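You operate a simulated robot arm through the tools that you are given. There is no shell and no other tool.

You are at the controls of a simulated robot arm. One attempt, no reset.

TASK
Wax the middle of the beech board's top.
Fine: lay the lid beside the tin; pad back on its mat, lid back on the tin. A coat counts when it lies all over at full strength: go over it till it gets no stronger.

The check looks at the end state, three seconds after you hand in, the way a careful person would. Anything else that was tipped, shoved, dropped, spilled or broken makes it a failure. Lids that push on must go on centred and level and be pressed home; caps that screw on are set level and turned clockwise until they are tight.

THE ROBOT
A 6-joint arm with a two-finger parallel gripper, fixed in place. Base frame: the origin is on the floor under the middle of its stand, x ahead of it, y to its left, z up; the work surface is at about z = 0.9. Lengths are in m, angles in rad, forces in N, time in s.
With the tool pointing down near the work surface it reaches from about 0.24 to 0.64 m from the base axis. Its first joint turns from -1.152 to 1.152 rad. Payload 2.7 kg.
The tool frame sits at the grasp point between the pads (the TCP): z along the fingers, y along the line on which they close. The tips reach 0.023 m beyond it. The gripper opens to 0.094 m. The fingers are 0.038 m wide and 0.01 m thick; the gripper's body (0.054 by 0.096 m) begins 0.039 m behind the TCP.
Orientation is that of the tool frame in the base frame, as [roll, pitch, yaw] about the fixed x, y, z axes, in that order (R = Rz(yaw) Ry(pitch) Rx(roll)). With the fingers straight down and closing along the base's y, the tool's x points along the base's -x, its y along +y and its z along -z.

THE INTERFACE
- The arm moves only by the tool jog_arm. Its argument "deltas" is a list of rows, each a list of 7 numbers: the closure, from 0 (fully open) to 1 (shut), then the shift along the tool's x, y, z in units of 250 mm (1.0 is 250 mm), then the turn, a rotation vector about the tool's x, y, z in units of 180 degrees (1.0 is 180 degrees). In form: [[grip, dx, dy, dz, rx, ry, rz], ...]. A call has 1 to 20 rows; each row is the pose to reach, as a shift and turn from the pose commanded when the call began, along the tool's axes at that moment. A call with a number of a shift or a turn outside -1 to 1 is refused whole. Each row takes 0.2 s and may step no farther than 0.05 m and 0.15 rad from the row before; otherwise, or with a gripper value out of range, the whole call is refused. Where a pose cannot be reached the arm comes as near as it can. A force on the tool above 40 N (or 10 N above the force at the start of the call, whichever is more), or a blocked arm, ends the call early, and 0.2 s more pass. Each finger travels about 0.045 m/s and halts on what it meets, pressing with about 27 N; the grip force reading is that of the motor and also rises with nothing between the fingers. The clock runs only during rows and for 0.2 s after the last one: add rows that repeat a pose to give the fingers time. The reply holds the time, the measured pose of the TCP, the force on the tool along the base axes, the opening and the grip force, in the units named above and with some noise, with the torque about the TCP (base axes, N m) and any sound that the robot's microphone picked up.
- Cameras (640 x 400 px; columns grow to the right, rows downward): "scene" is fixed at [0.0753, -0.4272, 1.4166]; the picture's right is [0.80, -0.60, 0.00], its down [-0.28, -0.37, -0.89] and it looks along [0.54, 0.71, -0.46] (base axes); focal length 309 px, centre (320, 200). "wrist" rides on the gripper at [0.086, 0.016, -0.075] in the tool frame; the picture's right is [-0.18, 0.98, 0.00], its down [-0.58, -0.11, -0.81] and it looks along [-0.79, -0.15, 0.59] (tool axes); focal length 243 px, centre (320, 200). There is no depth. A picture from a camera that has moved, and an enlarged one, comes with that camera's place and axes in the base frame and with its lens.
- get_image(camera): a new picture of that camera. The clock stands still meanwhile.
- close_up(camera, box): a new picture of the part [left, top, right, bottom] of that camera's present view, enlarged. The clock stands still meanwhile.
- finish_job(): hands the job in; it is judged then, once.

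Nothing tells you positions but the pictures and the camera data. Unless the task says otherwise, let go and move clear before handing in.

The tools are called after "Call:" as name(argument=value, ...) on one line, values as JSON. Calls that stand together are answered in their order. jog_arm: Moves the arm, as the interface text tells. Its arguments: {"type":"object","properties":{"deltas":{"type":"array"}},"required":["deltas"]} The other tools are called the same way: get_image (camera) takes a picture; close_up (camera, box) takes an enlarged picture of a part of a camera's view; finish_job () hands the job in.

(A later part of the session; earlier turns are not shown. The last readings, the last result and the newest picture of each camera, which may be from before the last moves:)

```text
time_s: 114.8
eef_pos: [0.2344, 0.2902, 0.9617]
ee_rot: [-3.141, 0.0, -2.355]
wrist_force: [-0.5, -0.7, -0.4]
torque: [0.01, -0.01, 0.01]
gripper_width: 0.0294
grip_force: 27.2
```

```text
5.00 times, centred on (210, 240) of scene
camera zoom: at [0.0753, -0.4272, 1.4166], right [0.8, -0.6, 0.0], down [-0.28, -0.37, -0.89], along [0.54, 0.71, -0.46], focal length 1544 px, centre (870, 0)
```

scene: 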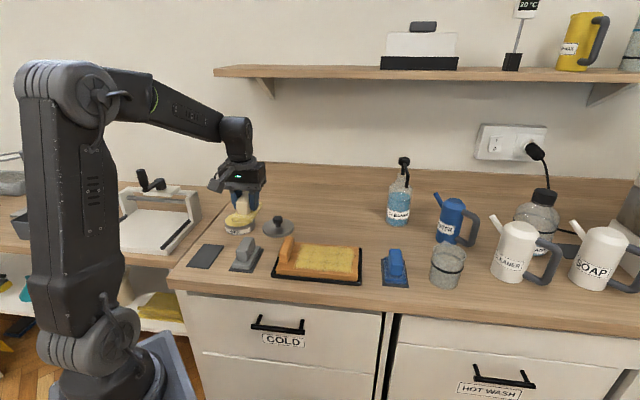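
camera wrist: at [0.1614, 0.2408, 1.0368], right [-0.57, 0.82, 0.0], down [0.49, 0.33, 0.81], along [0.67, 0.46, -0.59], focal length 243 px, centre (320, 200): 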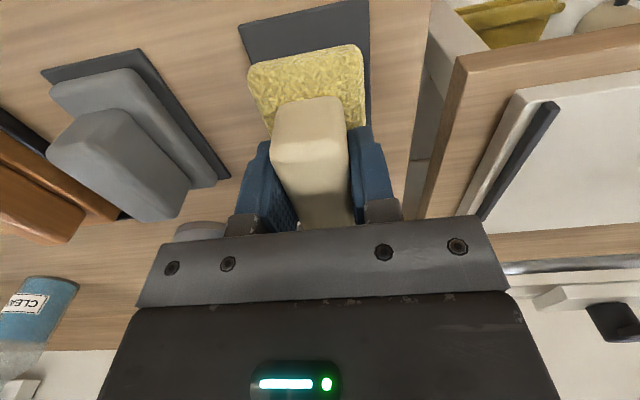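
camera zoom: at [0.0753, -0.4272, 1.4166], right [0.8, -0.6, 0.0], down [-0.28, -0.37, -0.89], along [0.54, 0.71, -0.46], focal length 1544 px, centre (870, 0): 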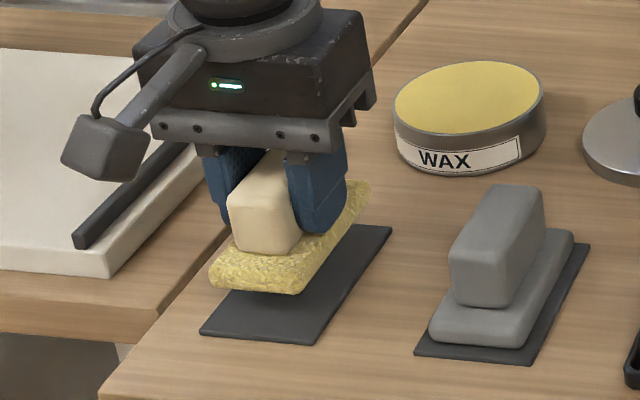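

The pad is over its mat but has crept about 3 mm away from me in the grip. I'll compensate and lower gently.

Call:
jog_arm(deltas=[[1, 0.012, 0, 0.02, 0, 0, 0], [1, 0.012, 0, 0.05, 0, 0, 0], [1, 0.012, 0, 0.05, 0, 0, 0]])

Call:
get_image(camera="wrist")

Call:
close_up(camera="scene", box=[180, 220, 240, 280])

```text
time_s: 115.6
eef_pos: [0.233, 0.2877, 0.95]
ee_rot: [3.14, 0.001, -2.357]
wrist_force: [0.5, -0.3, -0.4]
torque: [-0.02, 0.03, -0.01]
gripper_width: 0.0292
grip_force: 27.0
```

```text
taken
camera wrist: at [0.1605, 0.2386, 1.0242], right [-0.57, 0.82, 0.0], down [0.49, 0.33, 0.81], along [0.67, 0.46, -0.59], focal length 243 px, centre (320, 200)
```

wrist: 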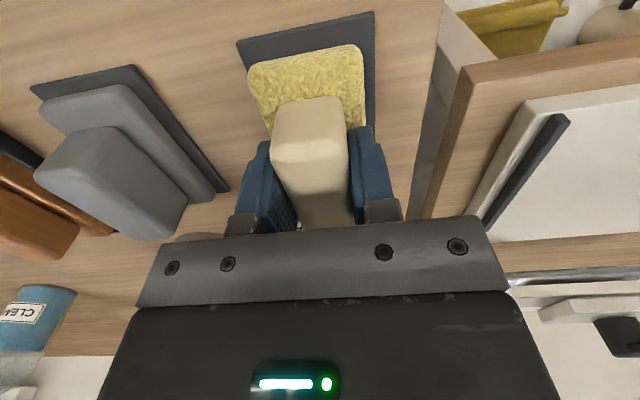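

```text
6.67 times, centred on (210, 250) of scene
camera zoom: at [0.0753, -0.4272, 1.4166], right [0.8, -0.6, 0.0], down [-0.28, -0.37, -0.89], along [0.54, 0.71, -0.46], focal length 2058 px, centre (1053, -133)
```

zoom: 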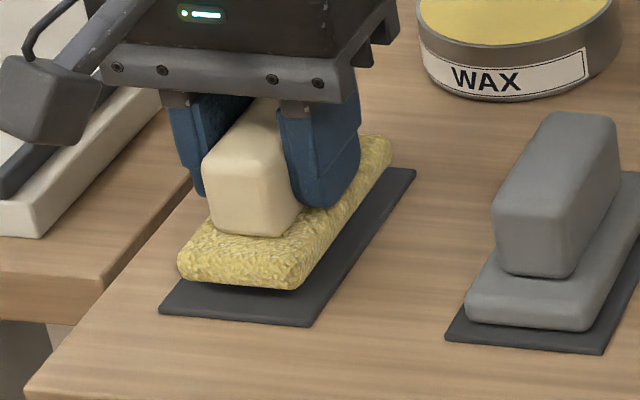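

Call:
jog_arm(deltas=[[1, 0, 0, 0.008, 0, 0, 0], [1, 0, 0, 0.016, 0, 0, 0], [1, 0, 0, 0.016, 0, 0, 0]])

Call:
jog_arm(deltas=[[1, 0, 0, 0.006, 0, 0, 0], [1, 0, 0, 0.006, 0, 0, 0]])

```text
time_s: 116.4
eef_pos: [0.2322, 0.2889, 0.9453]
ee_rot: [3.141, 0.0, -2.357]
wrist_force: [0.3, -0.5, -1.0]
torque: [0.0, 0.0, -0.03]
gripper_width: 0.0297
grip_force: 26.5
```

```text
time_s: 117.0
eef_pos: [0.2335, 0.2893, 0.9433]
ee_rot: [-3.141, 0.001, -2.356]
wrist_force: [-0.2, -0.6, -1.0]
torque: [0.02, 0.0, 0.0]
gripper_width: 0.0295
grip_force: 26.9
```

Call:
jog_arm(deltas=[[1, 0, 0, 0.004, 0, 0, 0], [1, 0, 0, 0.004, 0, 0, 0]])

Call:
close_up(camera="scene", box=[180, 220, 240, 280])

```text
time_s: 117.6
eef_pos: [0.233, 0.2876, 0.9439]
ee_rot: [3.14, -0.001, -2.357]
wrist_force: [-0.1, 0.2, -0.6]
torque: [0.0, -0.01, -0.03]
gripper_width: 0.0293
grip_force: 26.7
```

```text
6.67 times, centred on (210, 250) of scene
camera zoom: at [0.0753, -0.4272, 1.4166], right [0.8, -0.6, 0.0], down [-0.28, -0.37, -0.89], along [0.54, 0.71, -0.46], focal length 2058 px, centre (1053, -133)
```

zoom: 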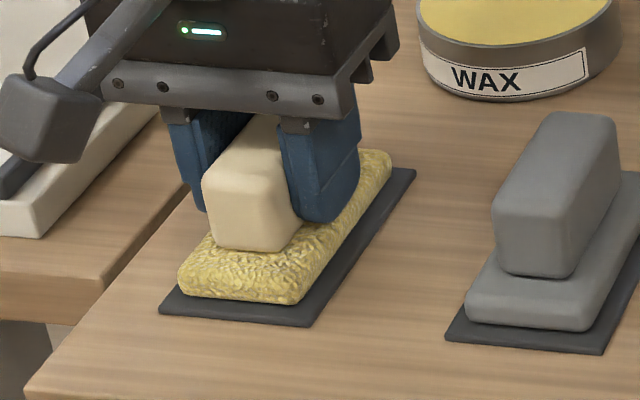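

Call:
jog_arm(deltas=[[1, 0, 0, 0.003, 0, 0, 0], [1, 0, 0, 0.003, 0, 0, 0]])

Call:
jog_arm(deltas=[[1, 0, 0, 0.002, 0, 0, 0], [1, 0, 0, 0.002, 0, 0, 0]])

```text
time_s: 118.2
eef_pos: [0.2319, 0.289, 0.9419]
ee_rot: [3.142, 0.001, -2.356]
wrist_force: [-1.3, -4.6, 7.3]
torque: [-0.02, 0.01, -0.02]
gripper_width: 0.0292
grip_force: 27.0
```

```text
time_s: 118.8
eef_pos: [0.2323, 0.2883, 0.9421]
ee_rot: [3.141, 0.001, -2.355]
wrist_force: [-2.6, -2.7, 15.0]
torque: [-0.3, 0.31, 0.01]
gripper_width: 0.0296
grip_force: 27.1
```

The pad is down on its mat. I'll relieve the pressure, open, and rise straight up.

Call:
jog_arm(deltas=[[1, 0, 0, -0.004, 0, 0, 0], [0.6, 0, 0, -0.004, 0, 0, 0], [0.4, 0, 0, -0.004, 0, 0, 0], [0.25, 0, 0, -0.004, 0, 0, 0], [0.1, 0, 0, -0.004, 0, 0, 0], [0.1, 0, 0, -0.004, 0, 0, 0], [0.1, 0, 0, -0.004, 0, 0, 0]])

Call:
jog_arm(deltas=[[0.1, 0, 0, -0.06, 0, 0, 0], [0.1, 0, 0, -0.2, 0, 0, 0], [0.1, 0, 0, -0.36, 0, 0, 0], [0.1, 0, 0, -0.52, 0, 0, 0], [0.1, 0, 0, -0.52, 0, 0, 0]])

Call:
close_up(camera="scene", box=[170, 190, 290, 290])

Call:
get_image(camera="wrist")

```text
time_s: 120.4
eef_pos: [0.232, 0.2882, 0.9426]
ee_rot: [3.142, 0.0, -2.356]
wrist_force: [-0.2, 0.7, 0.4]
torque: [0.03, 0.05, 0.01]
gripper_width: 0.0846
grip_force: 0.2
```

```text
time_s: 121.6
eef_pos: [0.2321, 0.2905, 1.0721]
ee_rot: [3.14, -0.002, -2.357]
wrist_force: [0.4, 0.1, -0.2]
torque: [-0.03, -0.03, 0.01]
gripper_width: 0.0849
grip_force: 0.1
```

```text
4.00 times, centred on (230, 240) of scene
camera zoom: at [0.0753, -0.4272, 1.4166], right [0.8, -0.6, 0.0], down [-0.28, -0.37, -0.89], along [0.54, 0.71, -0.46], focal length 1235 px, centre (680, 40)
```

zoom: 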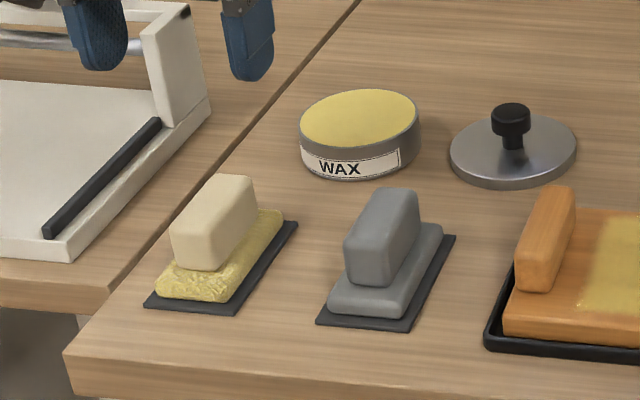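

```text
taken
camera wrist: at [0.16, 0.2402, 1.1469], right [-0.57, 0.82, 0.0], down [0.49, 0.33, 0.81], along [0.67, 0.46, -0.59], focal length 243 px, centre (320, 200)
```

wrist: 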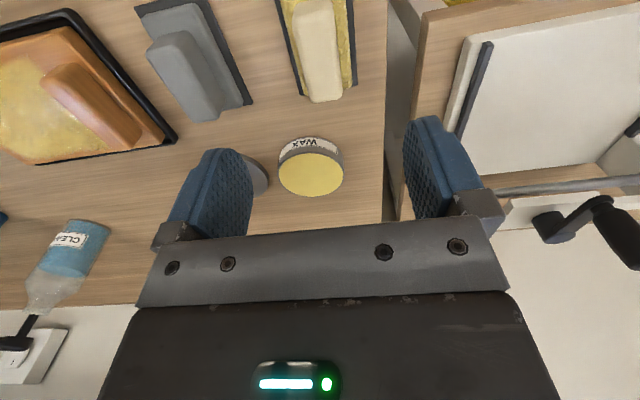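

The pad is back squarely on its mat. Next is the lid, so I'll move above its knob.

Call:
jog_arm(deltas=[[0.1, -0.107, -0.1066, 0, 0, 0, 0], [0.1, -0.214, -0.2132, 0, 0, 0, 0], [0.1, -0.321, -0.3198, 0, 0, 0, 0], [0.1, -0.428, -0.4264, 0, 0, 0, 0], [0.1, -0.535, -0.533, 0, 0, 0, 0], [0.1, -0.642, -0.6395, 0, 0, 0, 0], [0.1, -0.642, -0.6395, 0.12, 0, 0, 0], [0.1, -0.642, -0.6395, 0.2, 0, 0, 0], [0.1, -0.642, -0.6395, 0.2, 0, 0, 0]])

Call:
get_image(camera="wrist")

Call:
close_up(camera="scene", box=[210, 150, 330, 250])

```text
time_s: 123.6
eef_pos: [0.4586, 0.291, 1.0232]
ee_rot: [-3.141, -0.001, -2.357]
wrist_force: [-0.6, 0.0, 0.3]
torque: [-0.02, -0.02, 0.0]
gripper_width: 0.0848
grip_force: 0.0
```

```text
taken
camera wrist: at [0.3859, 0.2417, 1.0971], right [-0.57, 0.82, 0.0], down [0.49, 0.33, 0.81], along [0.67, 0.46, -0.59], focal length 243 px, centre (320, 200)
```

wrist: 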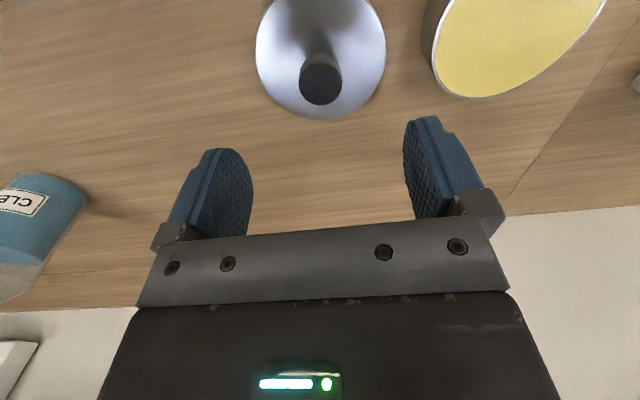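

```text
4.00 times, centred on (270, 200) of scene
camera zoom: at [0.0753, -0.4272, 1.4166], right [0.8, -0.6, 0.0], down [-0.28, -0.37, -0.89], along [0.54, 0.71, -0.46], focal length 1235 px, centre (520, 200)
```

zoom: 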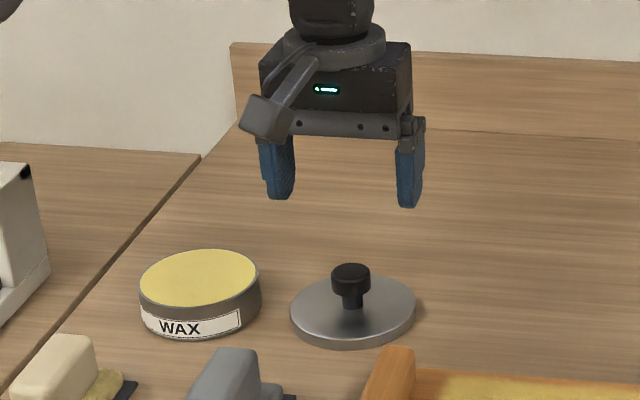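

The knob is centred between the fingers. I'll descend to the same relative grip height as before.

Call:
jog_arm(deltas=[[0.1, 0, 0, 0.12, 0, 0, 0], [0.1, 0, 0, 0.22, 0, 0, 0], [0.1, 0, 0, 0.28, 0, 0, 0], [0.1, 0, 0, 0.31, 0, 0, 0], [0.1, 0, 0, 0.31, 0, 0, 0]])

Call:
get_image(camera="wrist")

Call:
close_up(camera="scene", box=[240, 180, 310, 240])

```text
time_s: 124.8
eef_pos: [0.4557, 0.2884, 0.945]
ee_rot: [-3.141, 0.001, -2.357]
wrist_force: [1.3, 0.2, 0.1]
torque: [0.0, -0.02, -0.01]
gripper_width: 0.0845
grip_force: 0.1
```

```text
taken
camera wrist: at [0.3846, 0.2392, 1.0194], right [-0.57, 0.82, 0.0], down [0.49, 0.33, 0.81], along [0.67, 0.46, -0.59], focal length 243 px, centre (320, 200)
```

wrist: 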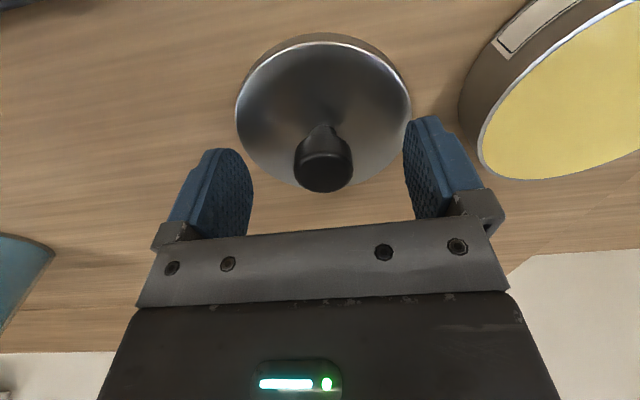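

```text
6.67 times, centred on (275, 210) of scene
camera zoom: at [0.0753, -0.4272, 1.4166], right [0.8, -0.6, 0.0], down [-0.28, -0.37, -0.89], along [0.54, 0.71, -0.46], focal length 2058 px, centre (620, 133)
```

zoom: 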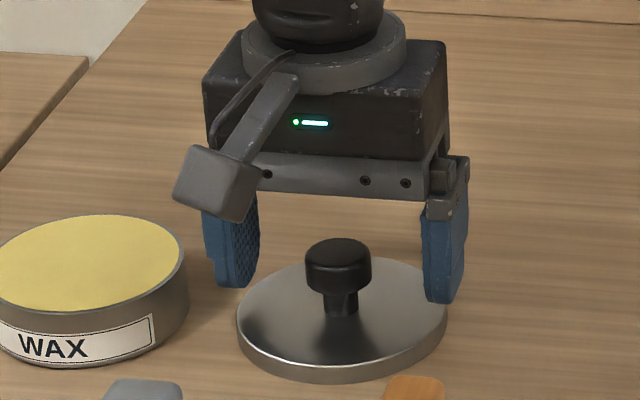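

The view matches the first grip almost exactly. I'll close on the knob.

Call:
jog_arm(deltas=[[0.4, 0, 0, 0, 0, 0, 0], [0.7, 0, 0, 0, 0, 0, 0], [1, 0, 0, 0, 0, 0, 0], [1, 0, 0, 0, 0, 0, 0], [1, 0, 0, 0, 0, 0, 0], [1, 0, 0, 0, 0, 0, 0]])

Call:
jog_arm(deltas=[[1, 0, 0, -0.03, 0, 0, 0], [1, 0, 0, -0.1, 0, 0, 0], [1, 0, 0, -0.22, 0, 0, 0], [1, 0, 0, -0.34, 0, 0, 0], [1, 0, 0, -0.34, 0, 0, 0]])

Call:
get_image(camera="wrist")

Call:
close_up(camera="scene", box=[210, 150, 330, 250])

```text
time_s: 126.2
eef_pos: [0.4572, 0.2881, 0.9456]
ee_rot: [-3.141, 0.0, -2.356]
wrist_force: [0.2, 0.3, -0.1]
torque: [0.02, 0.0, -0.05]
gripper_width: 0.0276
grip_force: 27.3
```

```text
time_s: 127.4
eef_pos: [0.4576, 0.2879, 1.0326]
ee_rot: [3.142, -0.001, -2.355]
wrist_force: [0.7, 1.0, -0.2]
torque: [0.0, -0.02, 0.0]
gripper_width: 0.0275
grip_force: 27.2
```

```text
taken
camera wrist: at [0.385, 0.2382, 1.1076], right [-0.57, 0.82, 0.0], down [0.49, 0.33, 0.81], along [0.67, 0.46, -0.59], focal length 243 px, centre (320, 200)
```

wrist: 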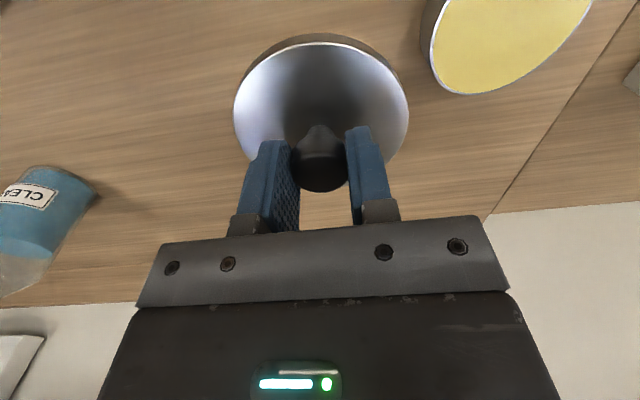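

```text
4.00 times, centred on (270, 200) of scene
camera zoom: at [0.0753, -0.4272, 1.4166], right [0.8, -0.6, 0.0], down [-0.28, -0.37, -0.89], along [0.54, 0.71, -0.46], focal length 1235 px, centre (520, 200)
```

zoom: 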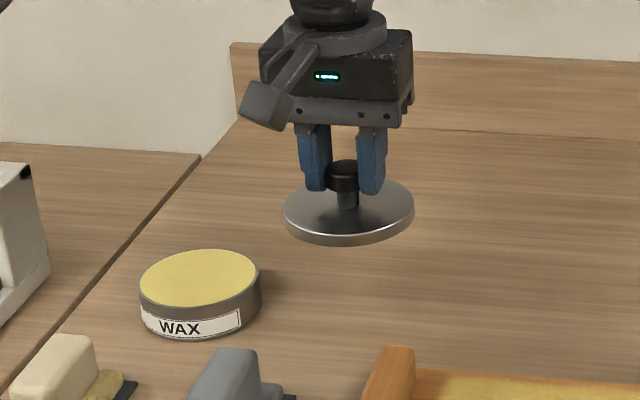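

The lid is held identically to before. I'll carry it back over the tin, aiming for the original pose (0.368, 0.366), and check alignment.

Call:
jog_arm(deltas=[[1, 0.008, 0.12, 0, 0, 0, 0], [1, 0.016, 0.24, 0, 0, 0, 0], [1, 0.024, 0.36, 0, 0, 0, 0], [1, 0.032, 0.4732, 0, 0, 0, 0], [1, 0.032, 0.4732, 0, 0, 0, 0], [1, 0.032, 0.4732, 0, 0, 0, 0]])

Call:
get_image(camera="wrist")

Call:
close_up(camera="scene", box=[200, 160, 280, 240])

```text
time_s: 128.8
eef_pos: [0.3684, 0.3671, 1.0313]
ee_rot: [-3.141, -0.001, -2.355]
wrist_force: [-0.3, -0.2, 0.0]
torque: [0.0, -0.04, -0.02]
gripper_width: 0.0277
grip_force: 26.7
```

```text
taken
camera wrist: at [0.2957, 0.3176, 1.1064], right [-0.57, 0.83, 0.0], down [0.49, 0.33, 0.81], along [0.67, 0.46, -0.59], focal length 243 px, centre (320, 200)
```

wrist: 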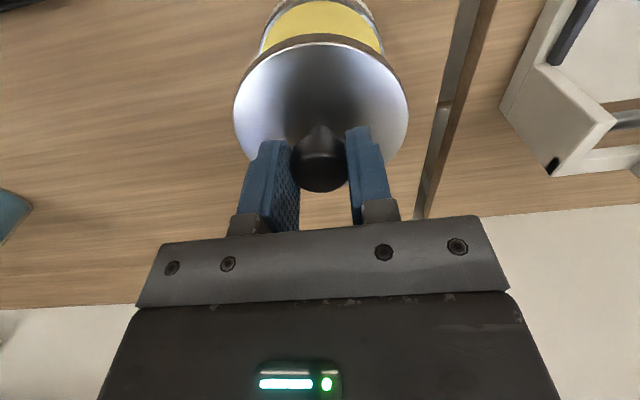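

```text
5.00 times, centred on (240, 200) of scene
camera zoom: at [0.0753, -0.4271, 1.4166], right [0.8, -0.6, 0.0], down [-0.28, -0.37, -0.89], along [0.54, 0.71, -0.46], focal length 1544 px, centre (720, 200)
```

zoom: 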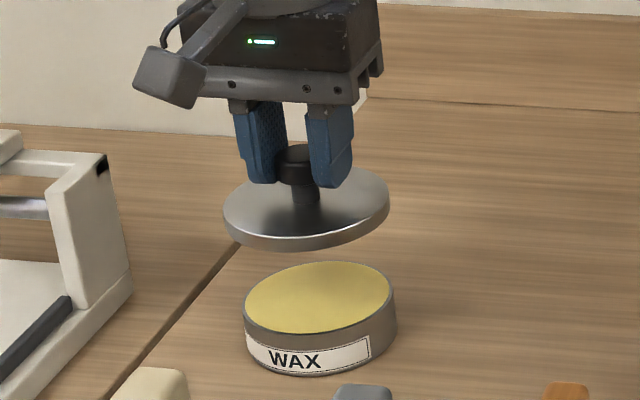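

Alignment looks right. I'll lower until the lid is a few millimetres above the rim and look closely.

Call:
jog_arm(deltas=[[1, 0, 0, 0.06, 0, 0, 0], [1, 0, 0, 0.12, 0, 0, 0], [1, 0, 0, 0.17, 0, 0, 0], [1, 0, 0, 0.19, 0, 0, 0], [1, 0, 0, 0.19, 0, 0, 0]])

Call:
close_up(camera="scene", box=[210, 190, 270, 240])

Call:
get_image(camera="wrist")

```text
time_s: 130.0
eef_pos: [0.3701, 0.3692, 0.9829]
ee_rot: [3.141, 0.0, -2.356]
wrist_force: [0.3, -0.9, -0.5]
torque: [0.0, -0.02, 0.03]
gripper_width: 0.0279
grip_force: 27.0
```

```text
8.00 times, centred on (240, 215) of scene
camera zoom: at [0.0753, -0.4272, 1.4166], right [0.8, -0.6, 0.0], down [-0.28, -0.37, -0.89], along [0.54, 0.71, -0.46], focal length 2470 px, centre (960, 80)
```

zoom: 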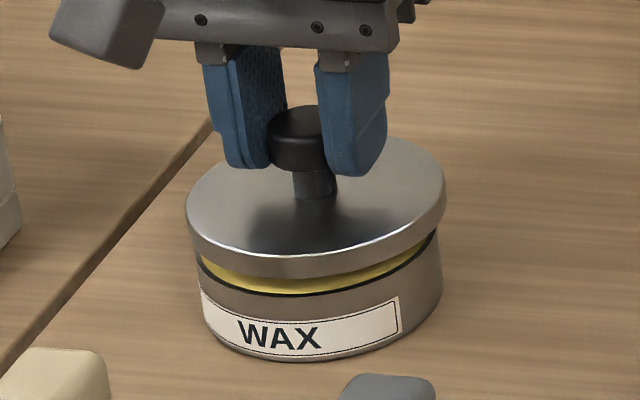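

```text
taken
camera wrist: at [0.297, 0.319, 1.0575], right [-0.57, 0.82, 0.0], down [0.49, 0.33, 0.81], along [0.67, 0.46, -0.59], focal length 243 px, centre (320, 200)
```

wrist: 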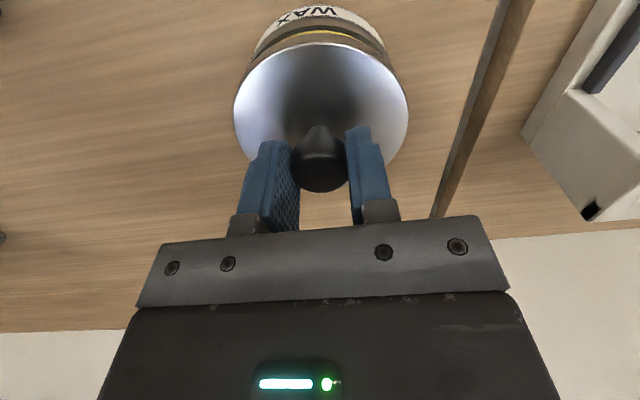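

Sideways alignment matches the original exactly, but by the camera's geometry the lid may be 2–3 mm too far back. I'll zoom the wrist view to verify.

Call:
close_up(camera="wrist", box=[230, 0, 410, 110])

Call:
close_up(camera="scene", box=[218, 212, 262, 240])

```text
3.56 times, centred on (320, 55) of wrist
camera zoom: at [0.297, 0.319, 1.0575], right [-0.57, 0.82, 0.0], down [0.49, 0.33, 0.81], along [0.67, 0.46, -0.59], focal length 863 px, centre (320, 716)
```

zoom: 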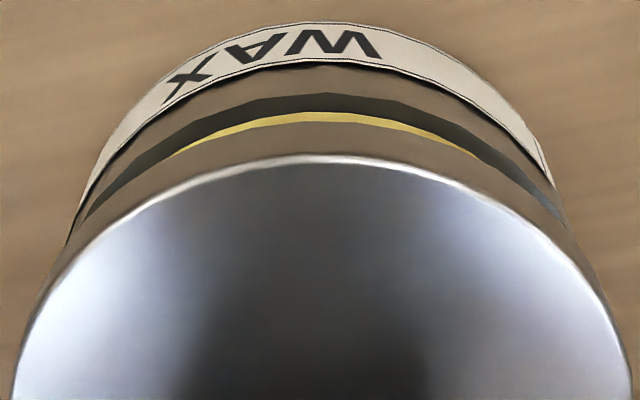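

```text
14.29 times, centred on (240, 226) of scene
camera zoom: at [0.0753, -0.4272, 1.4166], right [0.8, -0.6, 0.0], down [-0.28, -0.37, -0.89], along [0.54, 0.71, -0.46], focal length 4410 px, centre (1463, -171)
```

zoom: 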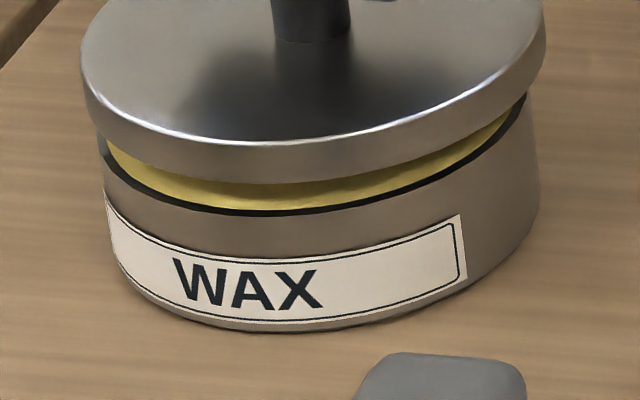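

By careful comparison with the original picture (vertical lines lean about 5 px here), the lid hangs about 2 mm right and about 2 mm back of its seat. I'll correct that, lower 5 mm, and re-check.

Call:
jog_arm(deltas=[[1, 0.009, 0.0064, 0, 0, 0, 0], [1, 0.009, 0.0064, 0.01, 0, 0, 0], [1, 0.009, 0.0064, 0.02, 0, 0, 0], [1, 0.009, 0.0064, 0.02, 0, 0, 0]])

Call:
close_up(camera="scene", box=[210, 190, 270, 240])

Call:
close_up(camera="scene", box=[218, 212, 262, 240])

Call:
close_up(camera="wrist", box=[230, 0, 410, 110])

```text
time_s: 131.0
eef_pos: [0.3664, 0.3662, 0.9792]
ee_rot: [-3.141, 0.001, -2.357]
wrist_force: [-0.5, -0.2, -0.1]
torque: [0.02, -0.01, 0.0]
gripper_width: 0.0278
grip_force: 26.7
```

```text
8.00 times, centred on (240, 215) of scene
camera zoom: at [0.0753, -0.4272, 1.4166], right [0.8, -0.6, 0.0], down [-0.28, -0.37, -0.89], along [0.54, 0.71, -0.46], focal length 2470 px, centre (960, 80)
```

zoom: 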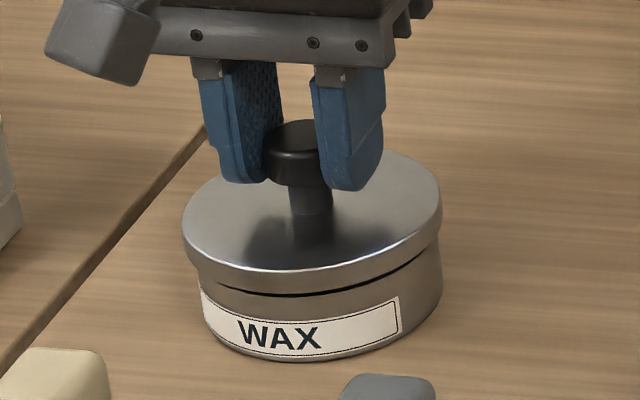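

```text
14.29 times, centred on (240, 226) of scene
camera zoom: at [0.0753, -0.4272, 1.4166], right [0.8, -0.6, 0.0], down [-0.28, -0.37, -0.89], along [0.54, 0.71, -0.46], focal length 4410 px, centre (1463, -171)
```

zoom: 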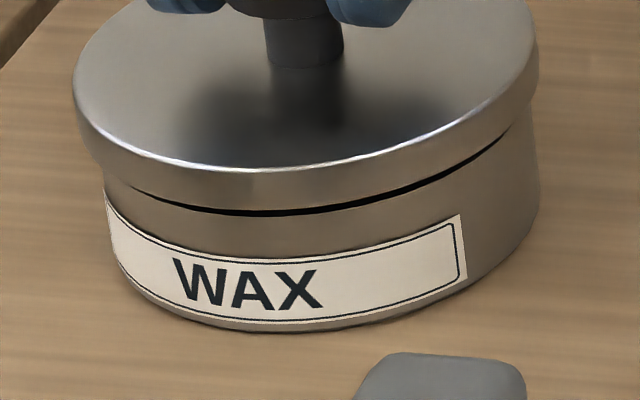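

```text
3.56 times, centred on (320, 55) of wrist
camera zoom: at [0.2942, 0.3176, 1.0528], right [-0.57, 0.82, 0.0], down [0.49, 0.33, 0.81], along [0.67, 0.46, -0.59], focal length 863 px, centre (320, 716)
```

zoom: 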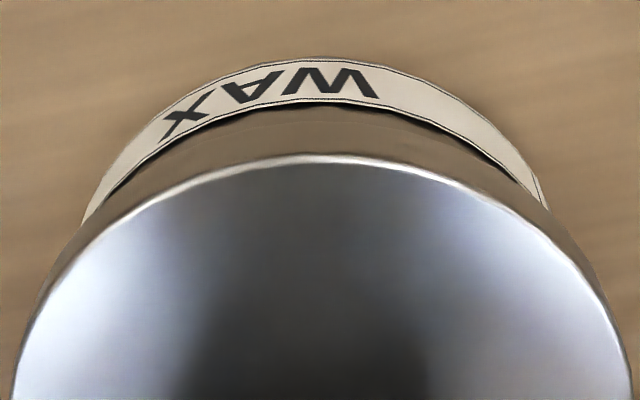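

Now the lateral position matches and the wrist view agrees within about 0.5 mm front-to-back. I'll lower in small steps and watch the force as the lid meets the rim.

Call:
jog_arm(deltas=[[1, 0, 0, 0.006, 0, 0, 0], [1, 0, 0, 0.012, 0, 0, 0], [1, 0, 0, 0.012, 0, 0, 0]])

Call:
close_up(camera="scene", box=[210, 190, 270, 240])

```text
time_s: 131.8
eef_pos: [0.367, 0.3673, 0.9766]
ee_rot: [-3.142, -0.001, -2.356]
wrist_force: [0.0, 0.2, -0.7]
torque: [0.0, -0.01, -0.02]
gripper_width: 0.0277
grip_force: 27.2
```

```text
8.00 times, centred on (240, 215) of scene
camera zoom: at [0.0753, -0.4272, 1.4166], right [0.8, -0.6, 0.0], down [-0.28, -0.37, -0.89], along [0.54, 0.71, -0.46], focal length 2470 px, centre (960, 80)
```

zoom: 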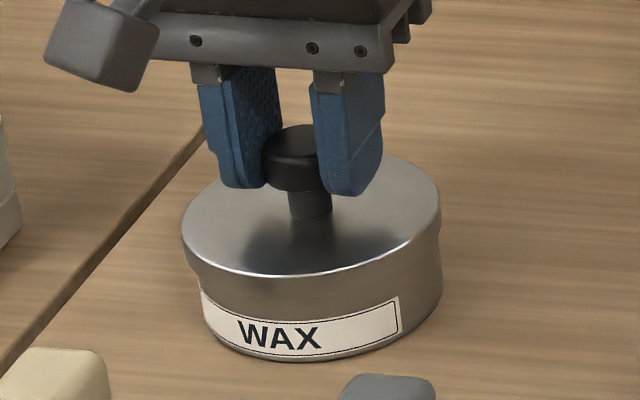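

Call:
jog_arm(deltas=[[1, 0, -0.002, 0.006, 0, 0, 0], [1, 0, -0.002, 0.01, 0, 0, 0], [1, 0, -0.002, 0.01, 0, 0, 0]])

Call:
close_up(camera="scene", box=[210, 190, 270, 240])

Call:
close_up(camera="wrist", box=[230, 0, 410, 110])

```text
time_s: 132.6
eef_pos: [0.3669, 0.3654, 0.9728]
ee_rot: [3.141, 0.0, -2.357]
wrist_force: [-0.7, 0.0, 0.2]
torque: [0.0, 0.0, 0.02]
gripper_width: 0.0279
grip_force: 27.7
```

```text
8.00 times, centred on (240, 215) of scene
camera zoom: at [0.0753, -0.4272, 1.4166], right [0.8, -0.6, 0.0], down [-0.28, -0.37, -0.89], along [0.54, 0.71, -0.46], focal length 2470 px, centre (960, 80)
```

zoom: 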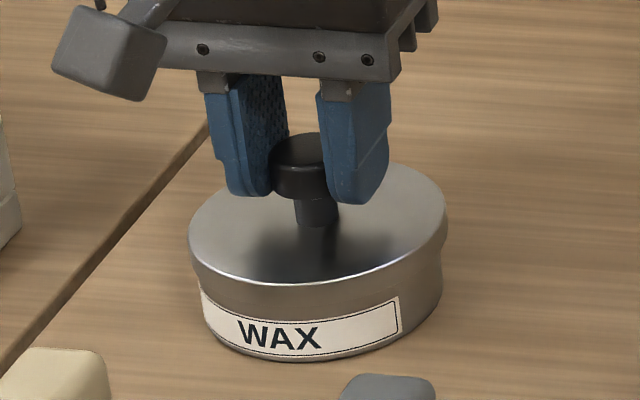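

```text
3.56 times, centred on (320, 55) of wrist
camera zoom: at [0.2951, 0.3162, 1.0475], right [-0.57, 0.82, 0.0], down [0.49, 0.33, 0.81], along [0.67, 0.46, -0.59], focal length 863 px, centre (320, 716)
```

zoom: 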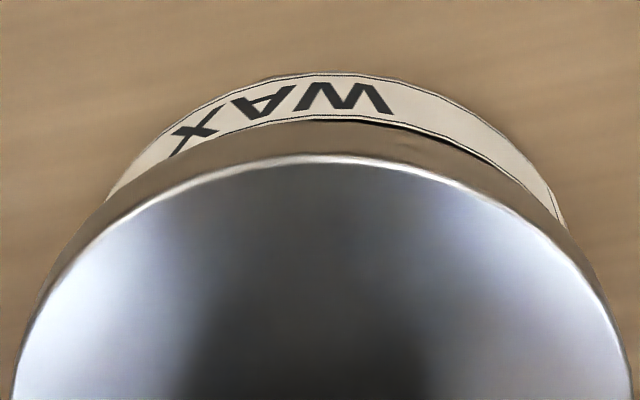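

The arm drifted about 1.3 mm to the right this time. I'll correct that and re-check before engaging the rim.

Call:
jog_arm(deltas=[[1, 0, 0.005, 0, 0, 0, 0], [1, 0, 0.005, 0.002, 0, 0, 0], [1, 0, 0.005, 0.002, 0, 0, 0]])

Call:
close_up(camera="scene", box=[210, 190, 270, 240])

Call:
close_up(camera="wrist", box=[230, 0, 410, 110])

```text
time_s: 133.4
eef_pos: [0.3677, 0.3667, 0.9719]
ee_rot: [3.141, -0.001, -2.357]
wrist_force: [-0.3, 0.1, -0.7]
torque: [-0.01, 0.03, -0.02]
gripper_width: 0.0279
grip_force: 26.9
```

```text
8.00 times, centred on (240, 215) of scene
camera zoom: at [0.0753, -0.4272, 1.4166], right [0.8, -0.6, 0.0], down [-0.28, -0.37, -0.89], along [0.54, 0.71, -0.46], focal length 2470 px, centre (960, 80)
```

zoom: 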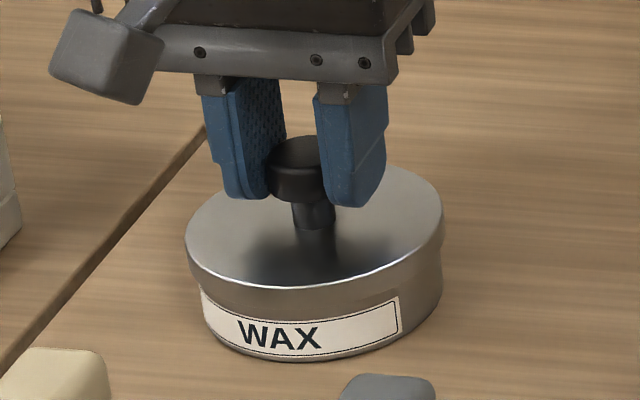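

```text
3.56 times, centred on (320, 55) of wrist
camera zoom: at [0.2942, 0.3168, 1.0463], right [-0.57, 0.82, 0.0], down [0.49, 0.33, 0.81], along [0.67, 0.46, -0.59], focal length 863 px, centre (320, 716)
```

zoom: 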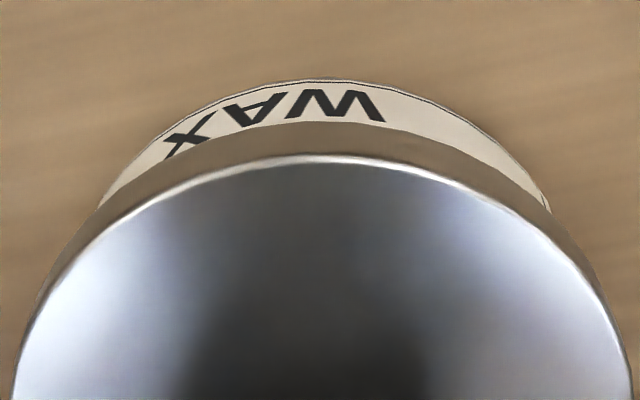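

That's aligned. I'll nudge about 0.7 mm back and lower further with force monitoring.

Call:
jog_arm(deltas=[[1, -0.003, 0, 0.003, 0, 0, 0], [1, -0.003, 0, 0.006, 0, 0, 0], [1, -0.003, 0, 0.006, 0, 0, 0]])

Call:
close_up(camera="scene", box=[210, 190, 270, 240])

Call:
close_up(camera="wrist", box=[230, 0, 410, 110])

```text
time_s: 134.2
eef_pos: [0.3671, 0.3668, 0.97]
ee_rot: [3.141, -0.001, -2.355]
wrist_force: [-0.4, 0.0, -0.8]
torque: [-0.02, 0.0, -0.01]
gripper_width: 0.0278
grip_force: 26.8
```

```text
8.00 times, centred on (240, 215) of scene
camera zoom: at [0.0753, -0.4272, 1.4166], right [0.8, -0.6, 0.0], down [-0.28, -0.37, -0.89], along [0.54, 0.71, -0.46], focal length 2470 px, centre (960, 80)
```

zoom: 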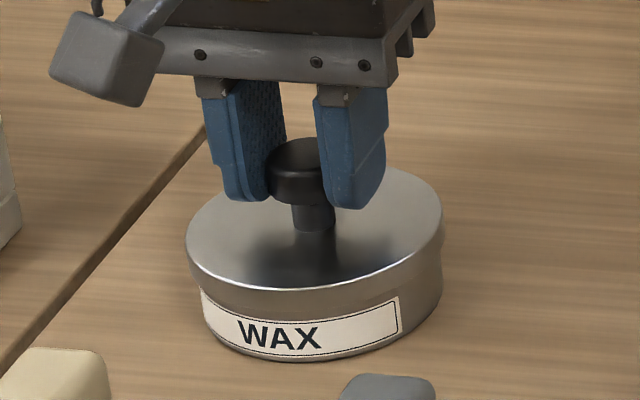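

```text
3.56 times, centred on (320, 55) of wrist
camera zoom: at [0.2945, 0.3178, 1.0449], right [-0.57, 0.82, 0.0], down [0.49, 0.33, 0.81], along [0.67, 0.46, -0.59], focal length 863 px, centre (320, 716)
```

zoom: 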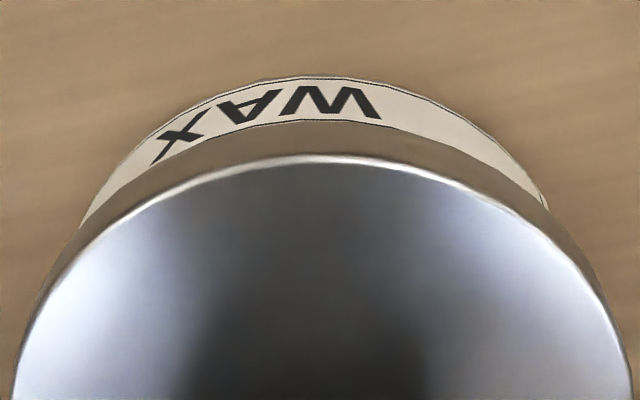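

The lid is well centred in both views. I'll continue pressing down in small steps.

Call:
jog_arm(deltas=[[1, 0, 0, 0.003, 0, 0, 0], [1, 0, 0, 0.006, 0, 0, 0], [1, 0, 0, 0.006, 0, 0, 0]])

Call:
close_up(camera="scene", box=[210, 190, 270, 240])

```text
time_s: 135.0
eef_pos: [0.3669, 0.3665, 0.9678]
ee_rot: [3.139, -0.001, -2.357]
wrist_force: [0.4, -0.2, 0.2]
torque: [-0.02, -0.01, 0.0]
gripper_width: 0.0277
grip_force: 27.2
```

```text
8.00 times, centred on (240, 215) of scene
camera zoom: at [0.0753, -0.4272, 1.4166], right [0.8, -0.6, 0.0], down [-0.28, -0.37, -0.89], along [0.54, 0.71, -0.46], focal length 2470 px, centre (960, 80)
```

zoom: 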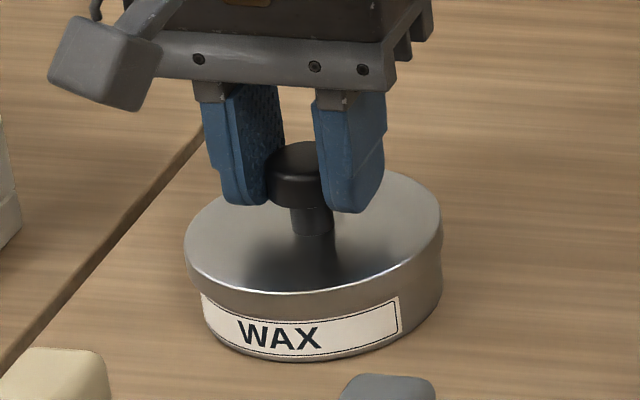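

Almost at seat height with no resistance yet. I'll nudge 0.5 mm right and press on.

Call:
jog_arm(deltas=[[1, 0, -0.002, 0.002, 0, 0, 0], [1, 0, -0.002, 0.005, 0, 0, 0], [1, 0, -0.002, 0.005, 0, 0, 0]])

Call:
close_up(camera="scene", box=[210, 190, 270, 240])

```text
time_s: 135.8
eef_pos: [0.3673, 0.368, 0.9677]
ee_rot: [3.141, -0.001, -2.356]
wrist_force: [0.3, -0.9, 1.3]
torque: [-0.1, 0.0, -0.01]
gripper_width: 0.0276
grip_force: 27.3
```

```text
8.00 times, centred on (240, 215) of scene
camera zoom: at [0.0753, -0.4272, 1.4166], right [0.8, -0.6, 0.0], down [-0.28, -0.37, -0.89], along [0.54, 0.71, -0.46], focal length 2470 px, centre (960, 80)
```

zoom: 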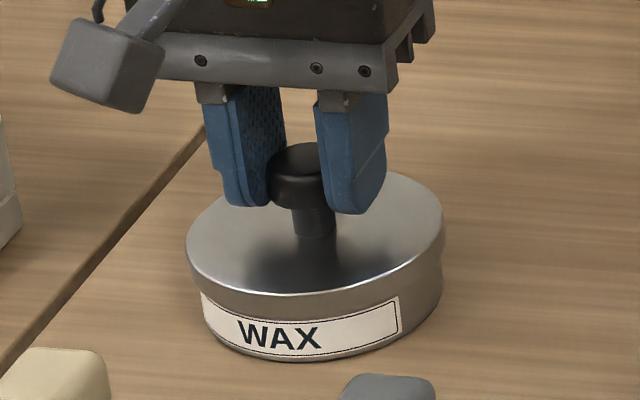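

The lid is exactly in its original position on picture, with first contact felt. Now I'll press home.

Call:
jog_arm(deltas=[[1, 0, 0, 0.003, 0, 0, 0], [1, 0, 0, 0.003, 0, 0, 0]])

Call:
jog_arm(deltas=[[1, 0, 0, 0.003, 0, 0, 0], [1, 0, 0, 0.003, 0, 0, 0]])

```text
time_s: 136.4
eef_pos: [0.3672, 0.3679, 0.9672]
ee_rot: [-3.14, 0.001, -2.357]
wrist_force: [-3.5, -3.2, 7.7]
torque: [-0.13, 0.12, -0.05]
gripper_width: 0.0276
grip_force: 27.1
```

```text
time_s: 137.0
eef_pos: [0.3671, 0.3676, 0.9677]
ee_rot: [-3.141, 0.003, -2.357]
wrist_force: [-3.4, -2.7, 15.7]
torque: [-0.13, 0.16, 0.01]
gripper_width: 0.0278
grip_force: 27.3
```

Call:
jog_arm(deltas=[[1, 0, 0, 0.003, 0, 0, 0], [1, 0, 0, 0.003, 0, 0, 0]])

Call:
jog_arm(deltas=[[1, 0, 0, 0.003, 0, 0, 0], [1, 0, 0, 0.003, 0, 0, 0]])

Call:
close_up(camera="scene", box=[210, 190, 270, 240])

```text
time_s: 137.6
eef_pos: [0.3674, 0.3674, 0.9679]
ee_rot: [3.141, 0.004, -2.355]
wrist_force: [-2.6, -2.8, 24.5]
torque: [-0.08, 0.11, 0.01]
gripper_width: 0.0277
grip_force: 26.3
```

```text
time_s: 138.2
eef_pos: [0.368, 0.3676, 0.9681]
ee_rot: [-3.14, 0.006, -2.357]
wrist_force: [-2.8, -2.1, 27.9]
torque: [-0.07, 0.07, 0.02]
gripper_width: 0.028
grip_force: 26.9
```

```text
8.00 times, centred on (240, 215) of scene
camera zoom: at [0.0749, -0.4275, 1.4165], right [0.8, -0.6, 0.0], down [-0.28, -0.37, -0.89], along [0.54, 0.71, -0.46], focal length 2470 px, centre (960, 80)
```

zoom: 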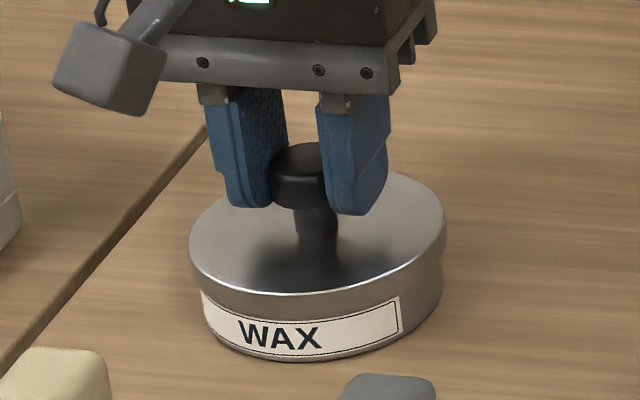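

Force is at 28 N and the lid is at the original height in the picture, but no click heard yet. I'll press a bit more.

Call:
jog_arm(deltas=[[1, 0, 0, 0.003, 0, 0, 0], [1, 0, 0, 0.006, 0, 0, 0], [1, 0, 0, 0.006, 0, 0, 0]])

Call:
close_up(camera="scene", box=[218, 200, 262, 240])

```text
time_s: 139.0
eef_pos: [0.3666, 0.368, 0.9664]
ee_rot: [-3.141, 0.007, -2.357]
wrist_force: [1.3, -3.0, 30.0]
torque: [-0.03, -0.09, 0.02]
gripper_width: 0.0279
grip_force: 26.5
```

```text
10.00 times, centred on (240, 220) of scene
camera zoom: at [0.075, -0.4276, 1.4165], right [0.8, -0.6, 0.0], down [-0.28, -0.37, -0.89], along [0.54, 0.71, -0.46], focal length 3087 px, centre (1120, 0)
```

zoom: 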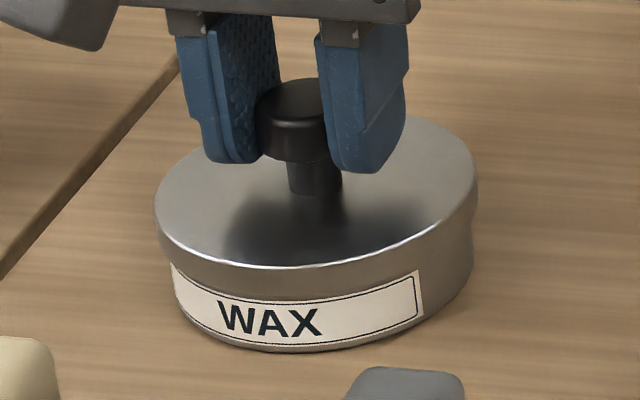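

Force has plateaued at 30 N (the fingers begin to slip on the knob). I'll relieve, release, then press on the knob's top with closed fingertips to seat it properly.

Call:
jog_arm(deltas=[[1, 0, 0, -0.008, 0, 0, 0], [1, 0, 0, -0.014, 0, 0, 0], [1, 0, 0, -0.014, 0, 0, 0]])

Call:
jog_arm(deltas=[[0.6, 0, 0, 0, 0, 0, 0], [0.4, 0, 0, 0, 0, 0, 0], [0.2, 0, 0, 0, 0, 0, 0], [0.1, 0, 0, 0, 0, 0, 0], [0.1, 0, 0, -0.06, 0, 0, 0], [0.1, 0, 0, -0.2, 0, 0, 0], [0.1, 0, 0, -0.3, 0, 0, 0], [0.1, 0, 0, -0.3, 0, 0, 0]])

Call:
close_up(camera="scene", box=[210, 190, 270, 240])

Call:
get_image(camera="wrist")

```text
time_s: 139.8
eef_pos: [0.3671, 0.3677, 0.9652]
ee_rot: [3.141, -0.004, -2.356]
wrist_force: [1.7, 2.4, 7.0]
torque: [0.3, -0.31, 0.04]
gripper_width: 0.0278
grip_force: 26.6
```

```text
time_s: 141.6
eef_pos: [0.3669, 0.3662, 1.0406]
ee_rot: [3.14, -0.001, -2.357]
wrist_force: [0.5, -0.6, -0.2]
torque: [-0.02, -0.01, 0.01]
gripper_width: 0.0847
grip_force: 0.0
heard: snap
```

```text
8.00 times, centred on (240, 215) of scene
camera zoom: at [0.0753, -0.4272, 1.4166], right [0.8, -0.6, 0.0], down [-0.28, -0.37, -0.89], along [0.54, 0.71, -0.46], focal length 2470 px, centre (960, 80)
```

zoom: 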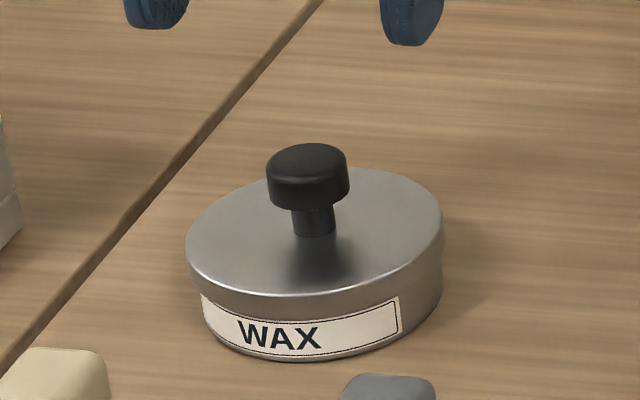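

```text
taken
camera wrist: at [0.2951, 0.3161, 1.1153], right [-0.57, 0.82, 0.0], down [0.49, 0.33, 0.81], along [0.67, 0.46, -0.59], focal length 243 px, centre (320, 200)
```

wrist: 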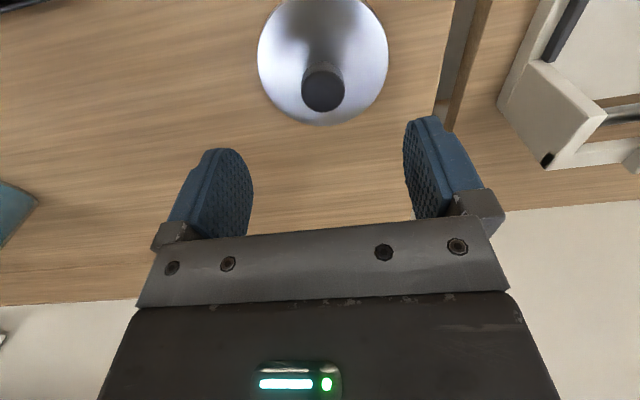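

A snap was heard as I released, and the lid now matches its original look: level and centred. To be sure it is pressed home, I'll close the fingers and press down on the knob's top.

Call:
jog_arm(deltas=[[0.5, 0, 0, 0, 0, 0, 0], [0.8, 0, 0, 0, 0, 0, 0], [1, 0, 0, 0, 0, 0, 0], [1, 0, 0, 0, 0, 0, 0], [1, 0, 0, 0, 0, 0, 0], [1, 0, 0, 0, 0, 0, 0], [1, 0, 0, 0.08, 0, 0, 0], [1, 0, 0, 0.14, 0, 0, 0], [1, 0, 0, 0.14, 0, 0, 0]])

Call:
close_up(camera="scene", box=[210, 180, 270, 230])

Call:
get_image(camera="wrist")

```text
time_s: 143.6
eef_pos: [0.3683, 0.3671, 1.0074]
ee_rot: [3.141, -0.001, -2.355]
wrist_force: [-0.1, -0.7, 0.0]
torque: [-0.01, 0.0, -0.01]
gripper_width: 0.0001
grip_force: 26.8
```

```text
8.00 times, centred on (240, 205) of scene
camera zoom: at [0.0753, -0.4272, 1.4166], right [0.8, -0.6, 0.0], down [-0.28, -0.37, -0.89], along [0.54, 0.71, -0.46], focal length 2470 px, centre (960, 160)
```

zoom: 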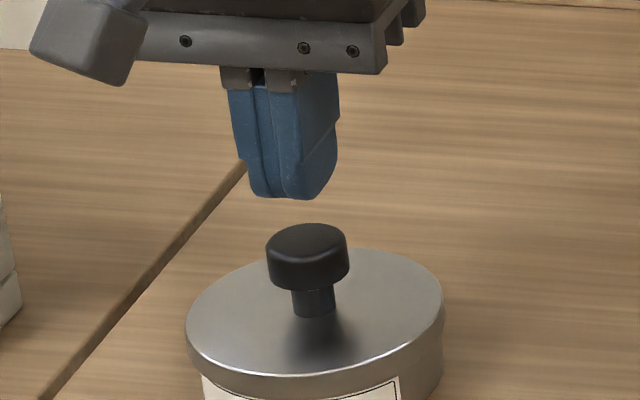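

```text
taken
camera wrist: at [0.2944, 0.3176, 1.0817], right [-0.57, 0.82, 0.0], down [0.49, 0.33, 0.81], along [0.67, 0.46, -0.59], focal length 243 px, centre (320, 200)
```

wrist: 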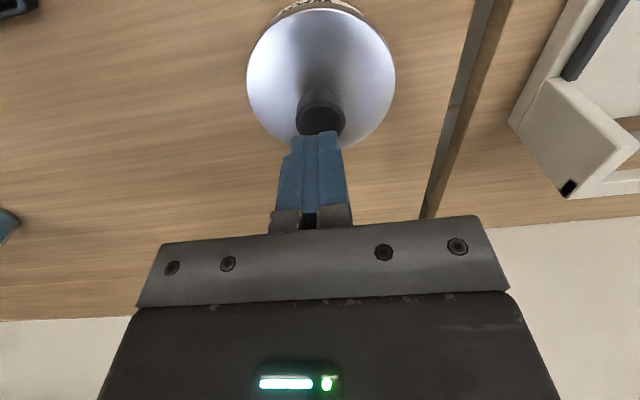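

The closed fingertips are over the knob. I'll lower to touch it and press.

Call:
jog_arm(deltas=[[1, 0, -0.005, 0.03, 0, 0, 0], [1, 0, -0.005, 0.05, 0, 0, 0], [1, 0, -0.005, 0.05, 0, 0, 0]])

Call:
jog_arm(deltas=[[1, 0, 0, 0.008, 0, 0, 0], [1, 0, 0, 0.014, 0, 0, 0], [1, 0, 0, 0.014, 0, 0, 0]])

```text
time_s: 144.4
eef_pos: [0.3674, 0.3672, 0.9945]
ee_rot: [-3.141, 0.001, -2.355]
wrist_force: [0.2, 0.2, -0.7]
torque: [0.0, 0.02, -0.03]
gripper_width: 0.0
grip_force: 26.9
```

```text
time_s: 145.2
eef_pos: [0.3695, 0.3659, 0.9898]
ee_rot: [-3.14, 0.0, -2.355]
wrist_force: [-0.3, 0.8, 0.2]
torque: [0.0, -0.04, 0.01]
gripper_width: 0.0
grip_force: 27.3
```

Call:
jog_arm(deltas=[[1, 0, 0, 0.006, 0, 0, 0], [1, 0, 0, 0.006, 0, 0, 0]])

Call:
jog_arm(deltas=[[1, 0, 0, 0.005, 0, 0, 0], [1, 0, 0, 0.005, 0, 0, 0]])

```text
time_s: 145.8
eef_pos: [0.368, 0.3669, 0.9894]
ee_rot: [-3.141, 0.0, -2.355]
wrist_force: [0.3, -0.1, 1.0]
torque: [0.02, -0.01, -0.04]
gripper_width: 0.0002
grip_force: 26.3
```

```text
time_s: 146.4
eef_pos: [0.3683, 0.3664, 0.9879]
ee_rot: [3.142, -0.001, -2.357]
wrist_force: [0.1, -0.1, -0.2]
torque: [-0.01, 0.04, 0.02]
gripper_width: 0.0001
grip_force: 27.0
```

Call:
jog_arm(deltas=[[1, 0, 0, 0.005, 0, 0, 0], [1, 0, 0, 0.005, 0, 0, 0]])

Call:
jog_arm(deltas=[[1, 0, 0, 0.005, 0, 0, 0], [1, 0, 0, 0.005, 0, 0, 0]])

Call:
close_up(camera="scene", box=[210, 180, 270, 230])

```text
time_s: 147.0
eef_pos: [0.3675, 0.3671, 0.987]
ee_rot: [-3.141, 0.0, -2.357]
wrist_force: [-0.5, 0.6, -0.1]
torque: [0.02, 0.02, -0.01]
gripper_width: 0.0
grip_force: 26.9
```

```text
time_s: 147.6
eef_pos: [0.3671, 0.3665, 0.9871]
ee_rot: [-3.141, 0.001, -2.356]
wrist_force: [-0.7, -0.2, 2.1]
torque: [0.01, 0.02, -0.01]
gripper_width: 0.0002
grip_force: 26.5
```

```text
8.00 times, centred on (240, 205) of scene
camera zoom: at [0.0753, -0.4272, 1.4166], right [0.8, -0.6, 0.0], down [-0.28, -0.37, -0.89], along [0.54, 0.71, -0.46], focal length 2470 px, centre (960, 160)
```

zoom: 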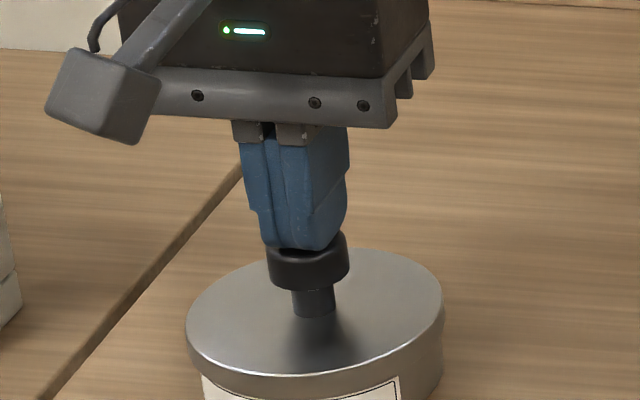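

The fingertips now touch the knob's top. I'll press down firmly in small steps.

Call:
jog_arm(deltas=[[1, 0, 0, 0.004, 0, 0, 0], [1, 0, 0, 0.004, 0, 0, 0]])

Call:
jog_arm(deltas=[[1, 0, 0, 0.004, 0, 0, 0], [1, 0, 0, 0.004, 0, 0, 0]])

```text
time_s: 148.2
eef_pos: [0.3673, 0.3661, 0.9854]
ee_rot: [-3.141, 0.001, -2.358]
wrist_force: [-5.5, -1.9, 9.7]
torque: [-0.05, 0.14, -0.02]
gripper_width: 0.0
grip_force: 27.1
```

```text
time_s: 148.8
eef_pos: [0.3689, 0.3658, 0.986]
ee_rot: [-3.14, 0.005, -2.355]
wrist_force: [-4.8, -3.4, 23.9]
torque: [-0.17, 0.18, 0.0]
gripper_width: 0.0
grip_force: 26.2
```

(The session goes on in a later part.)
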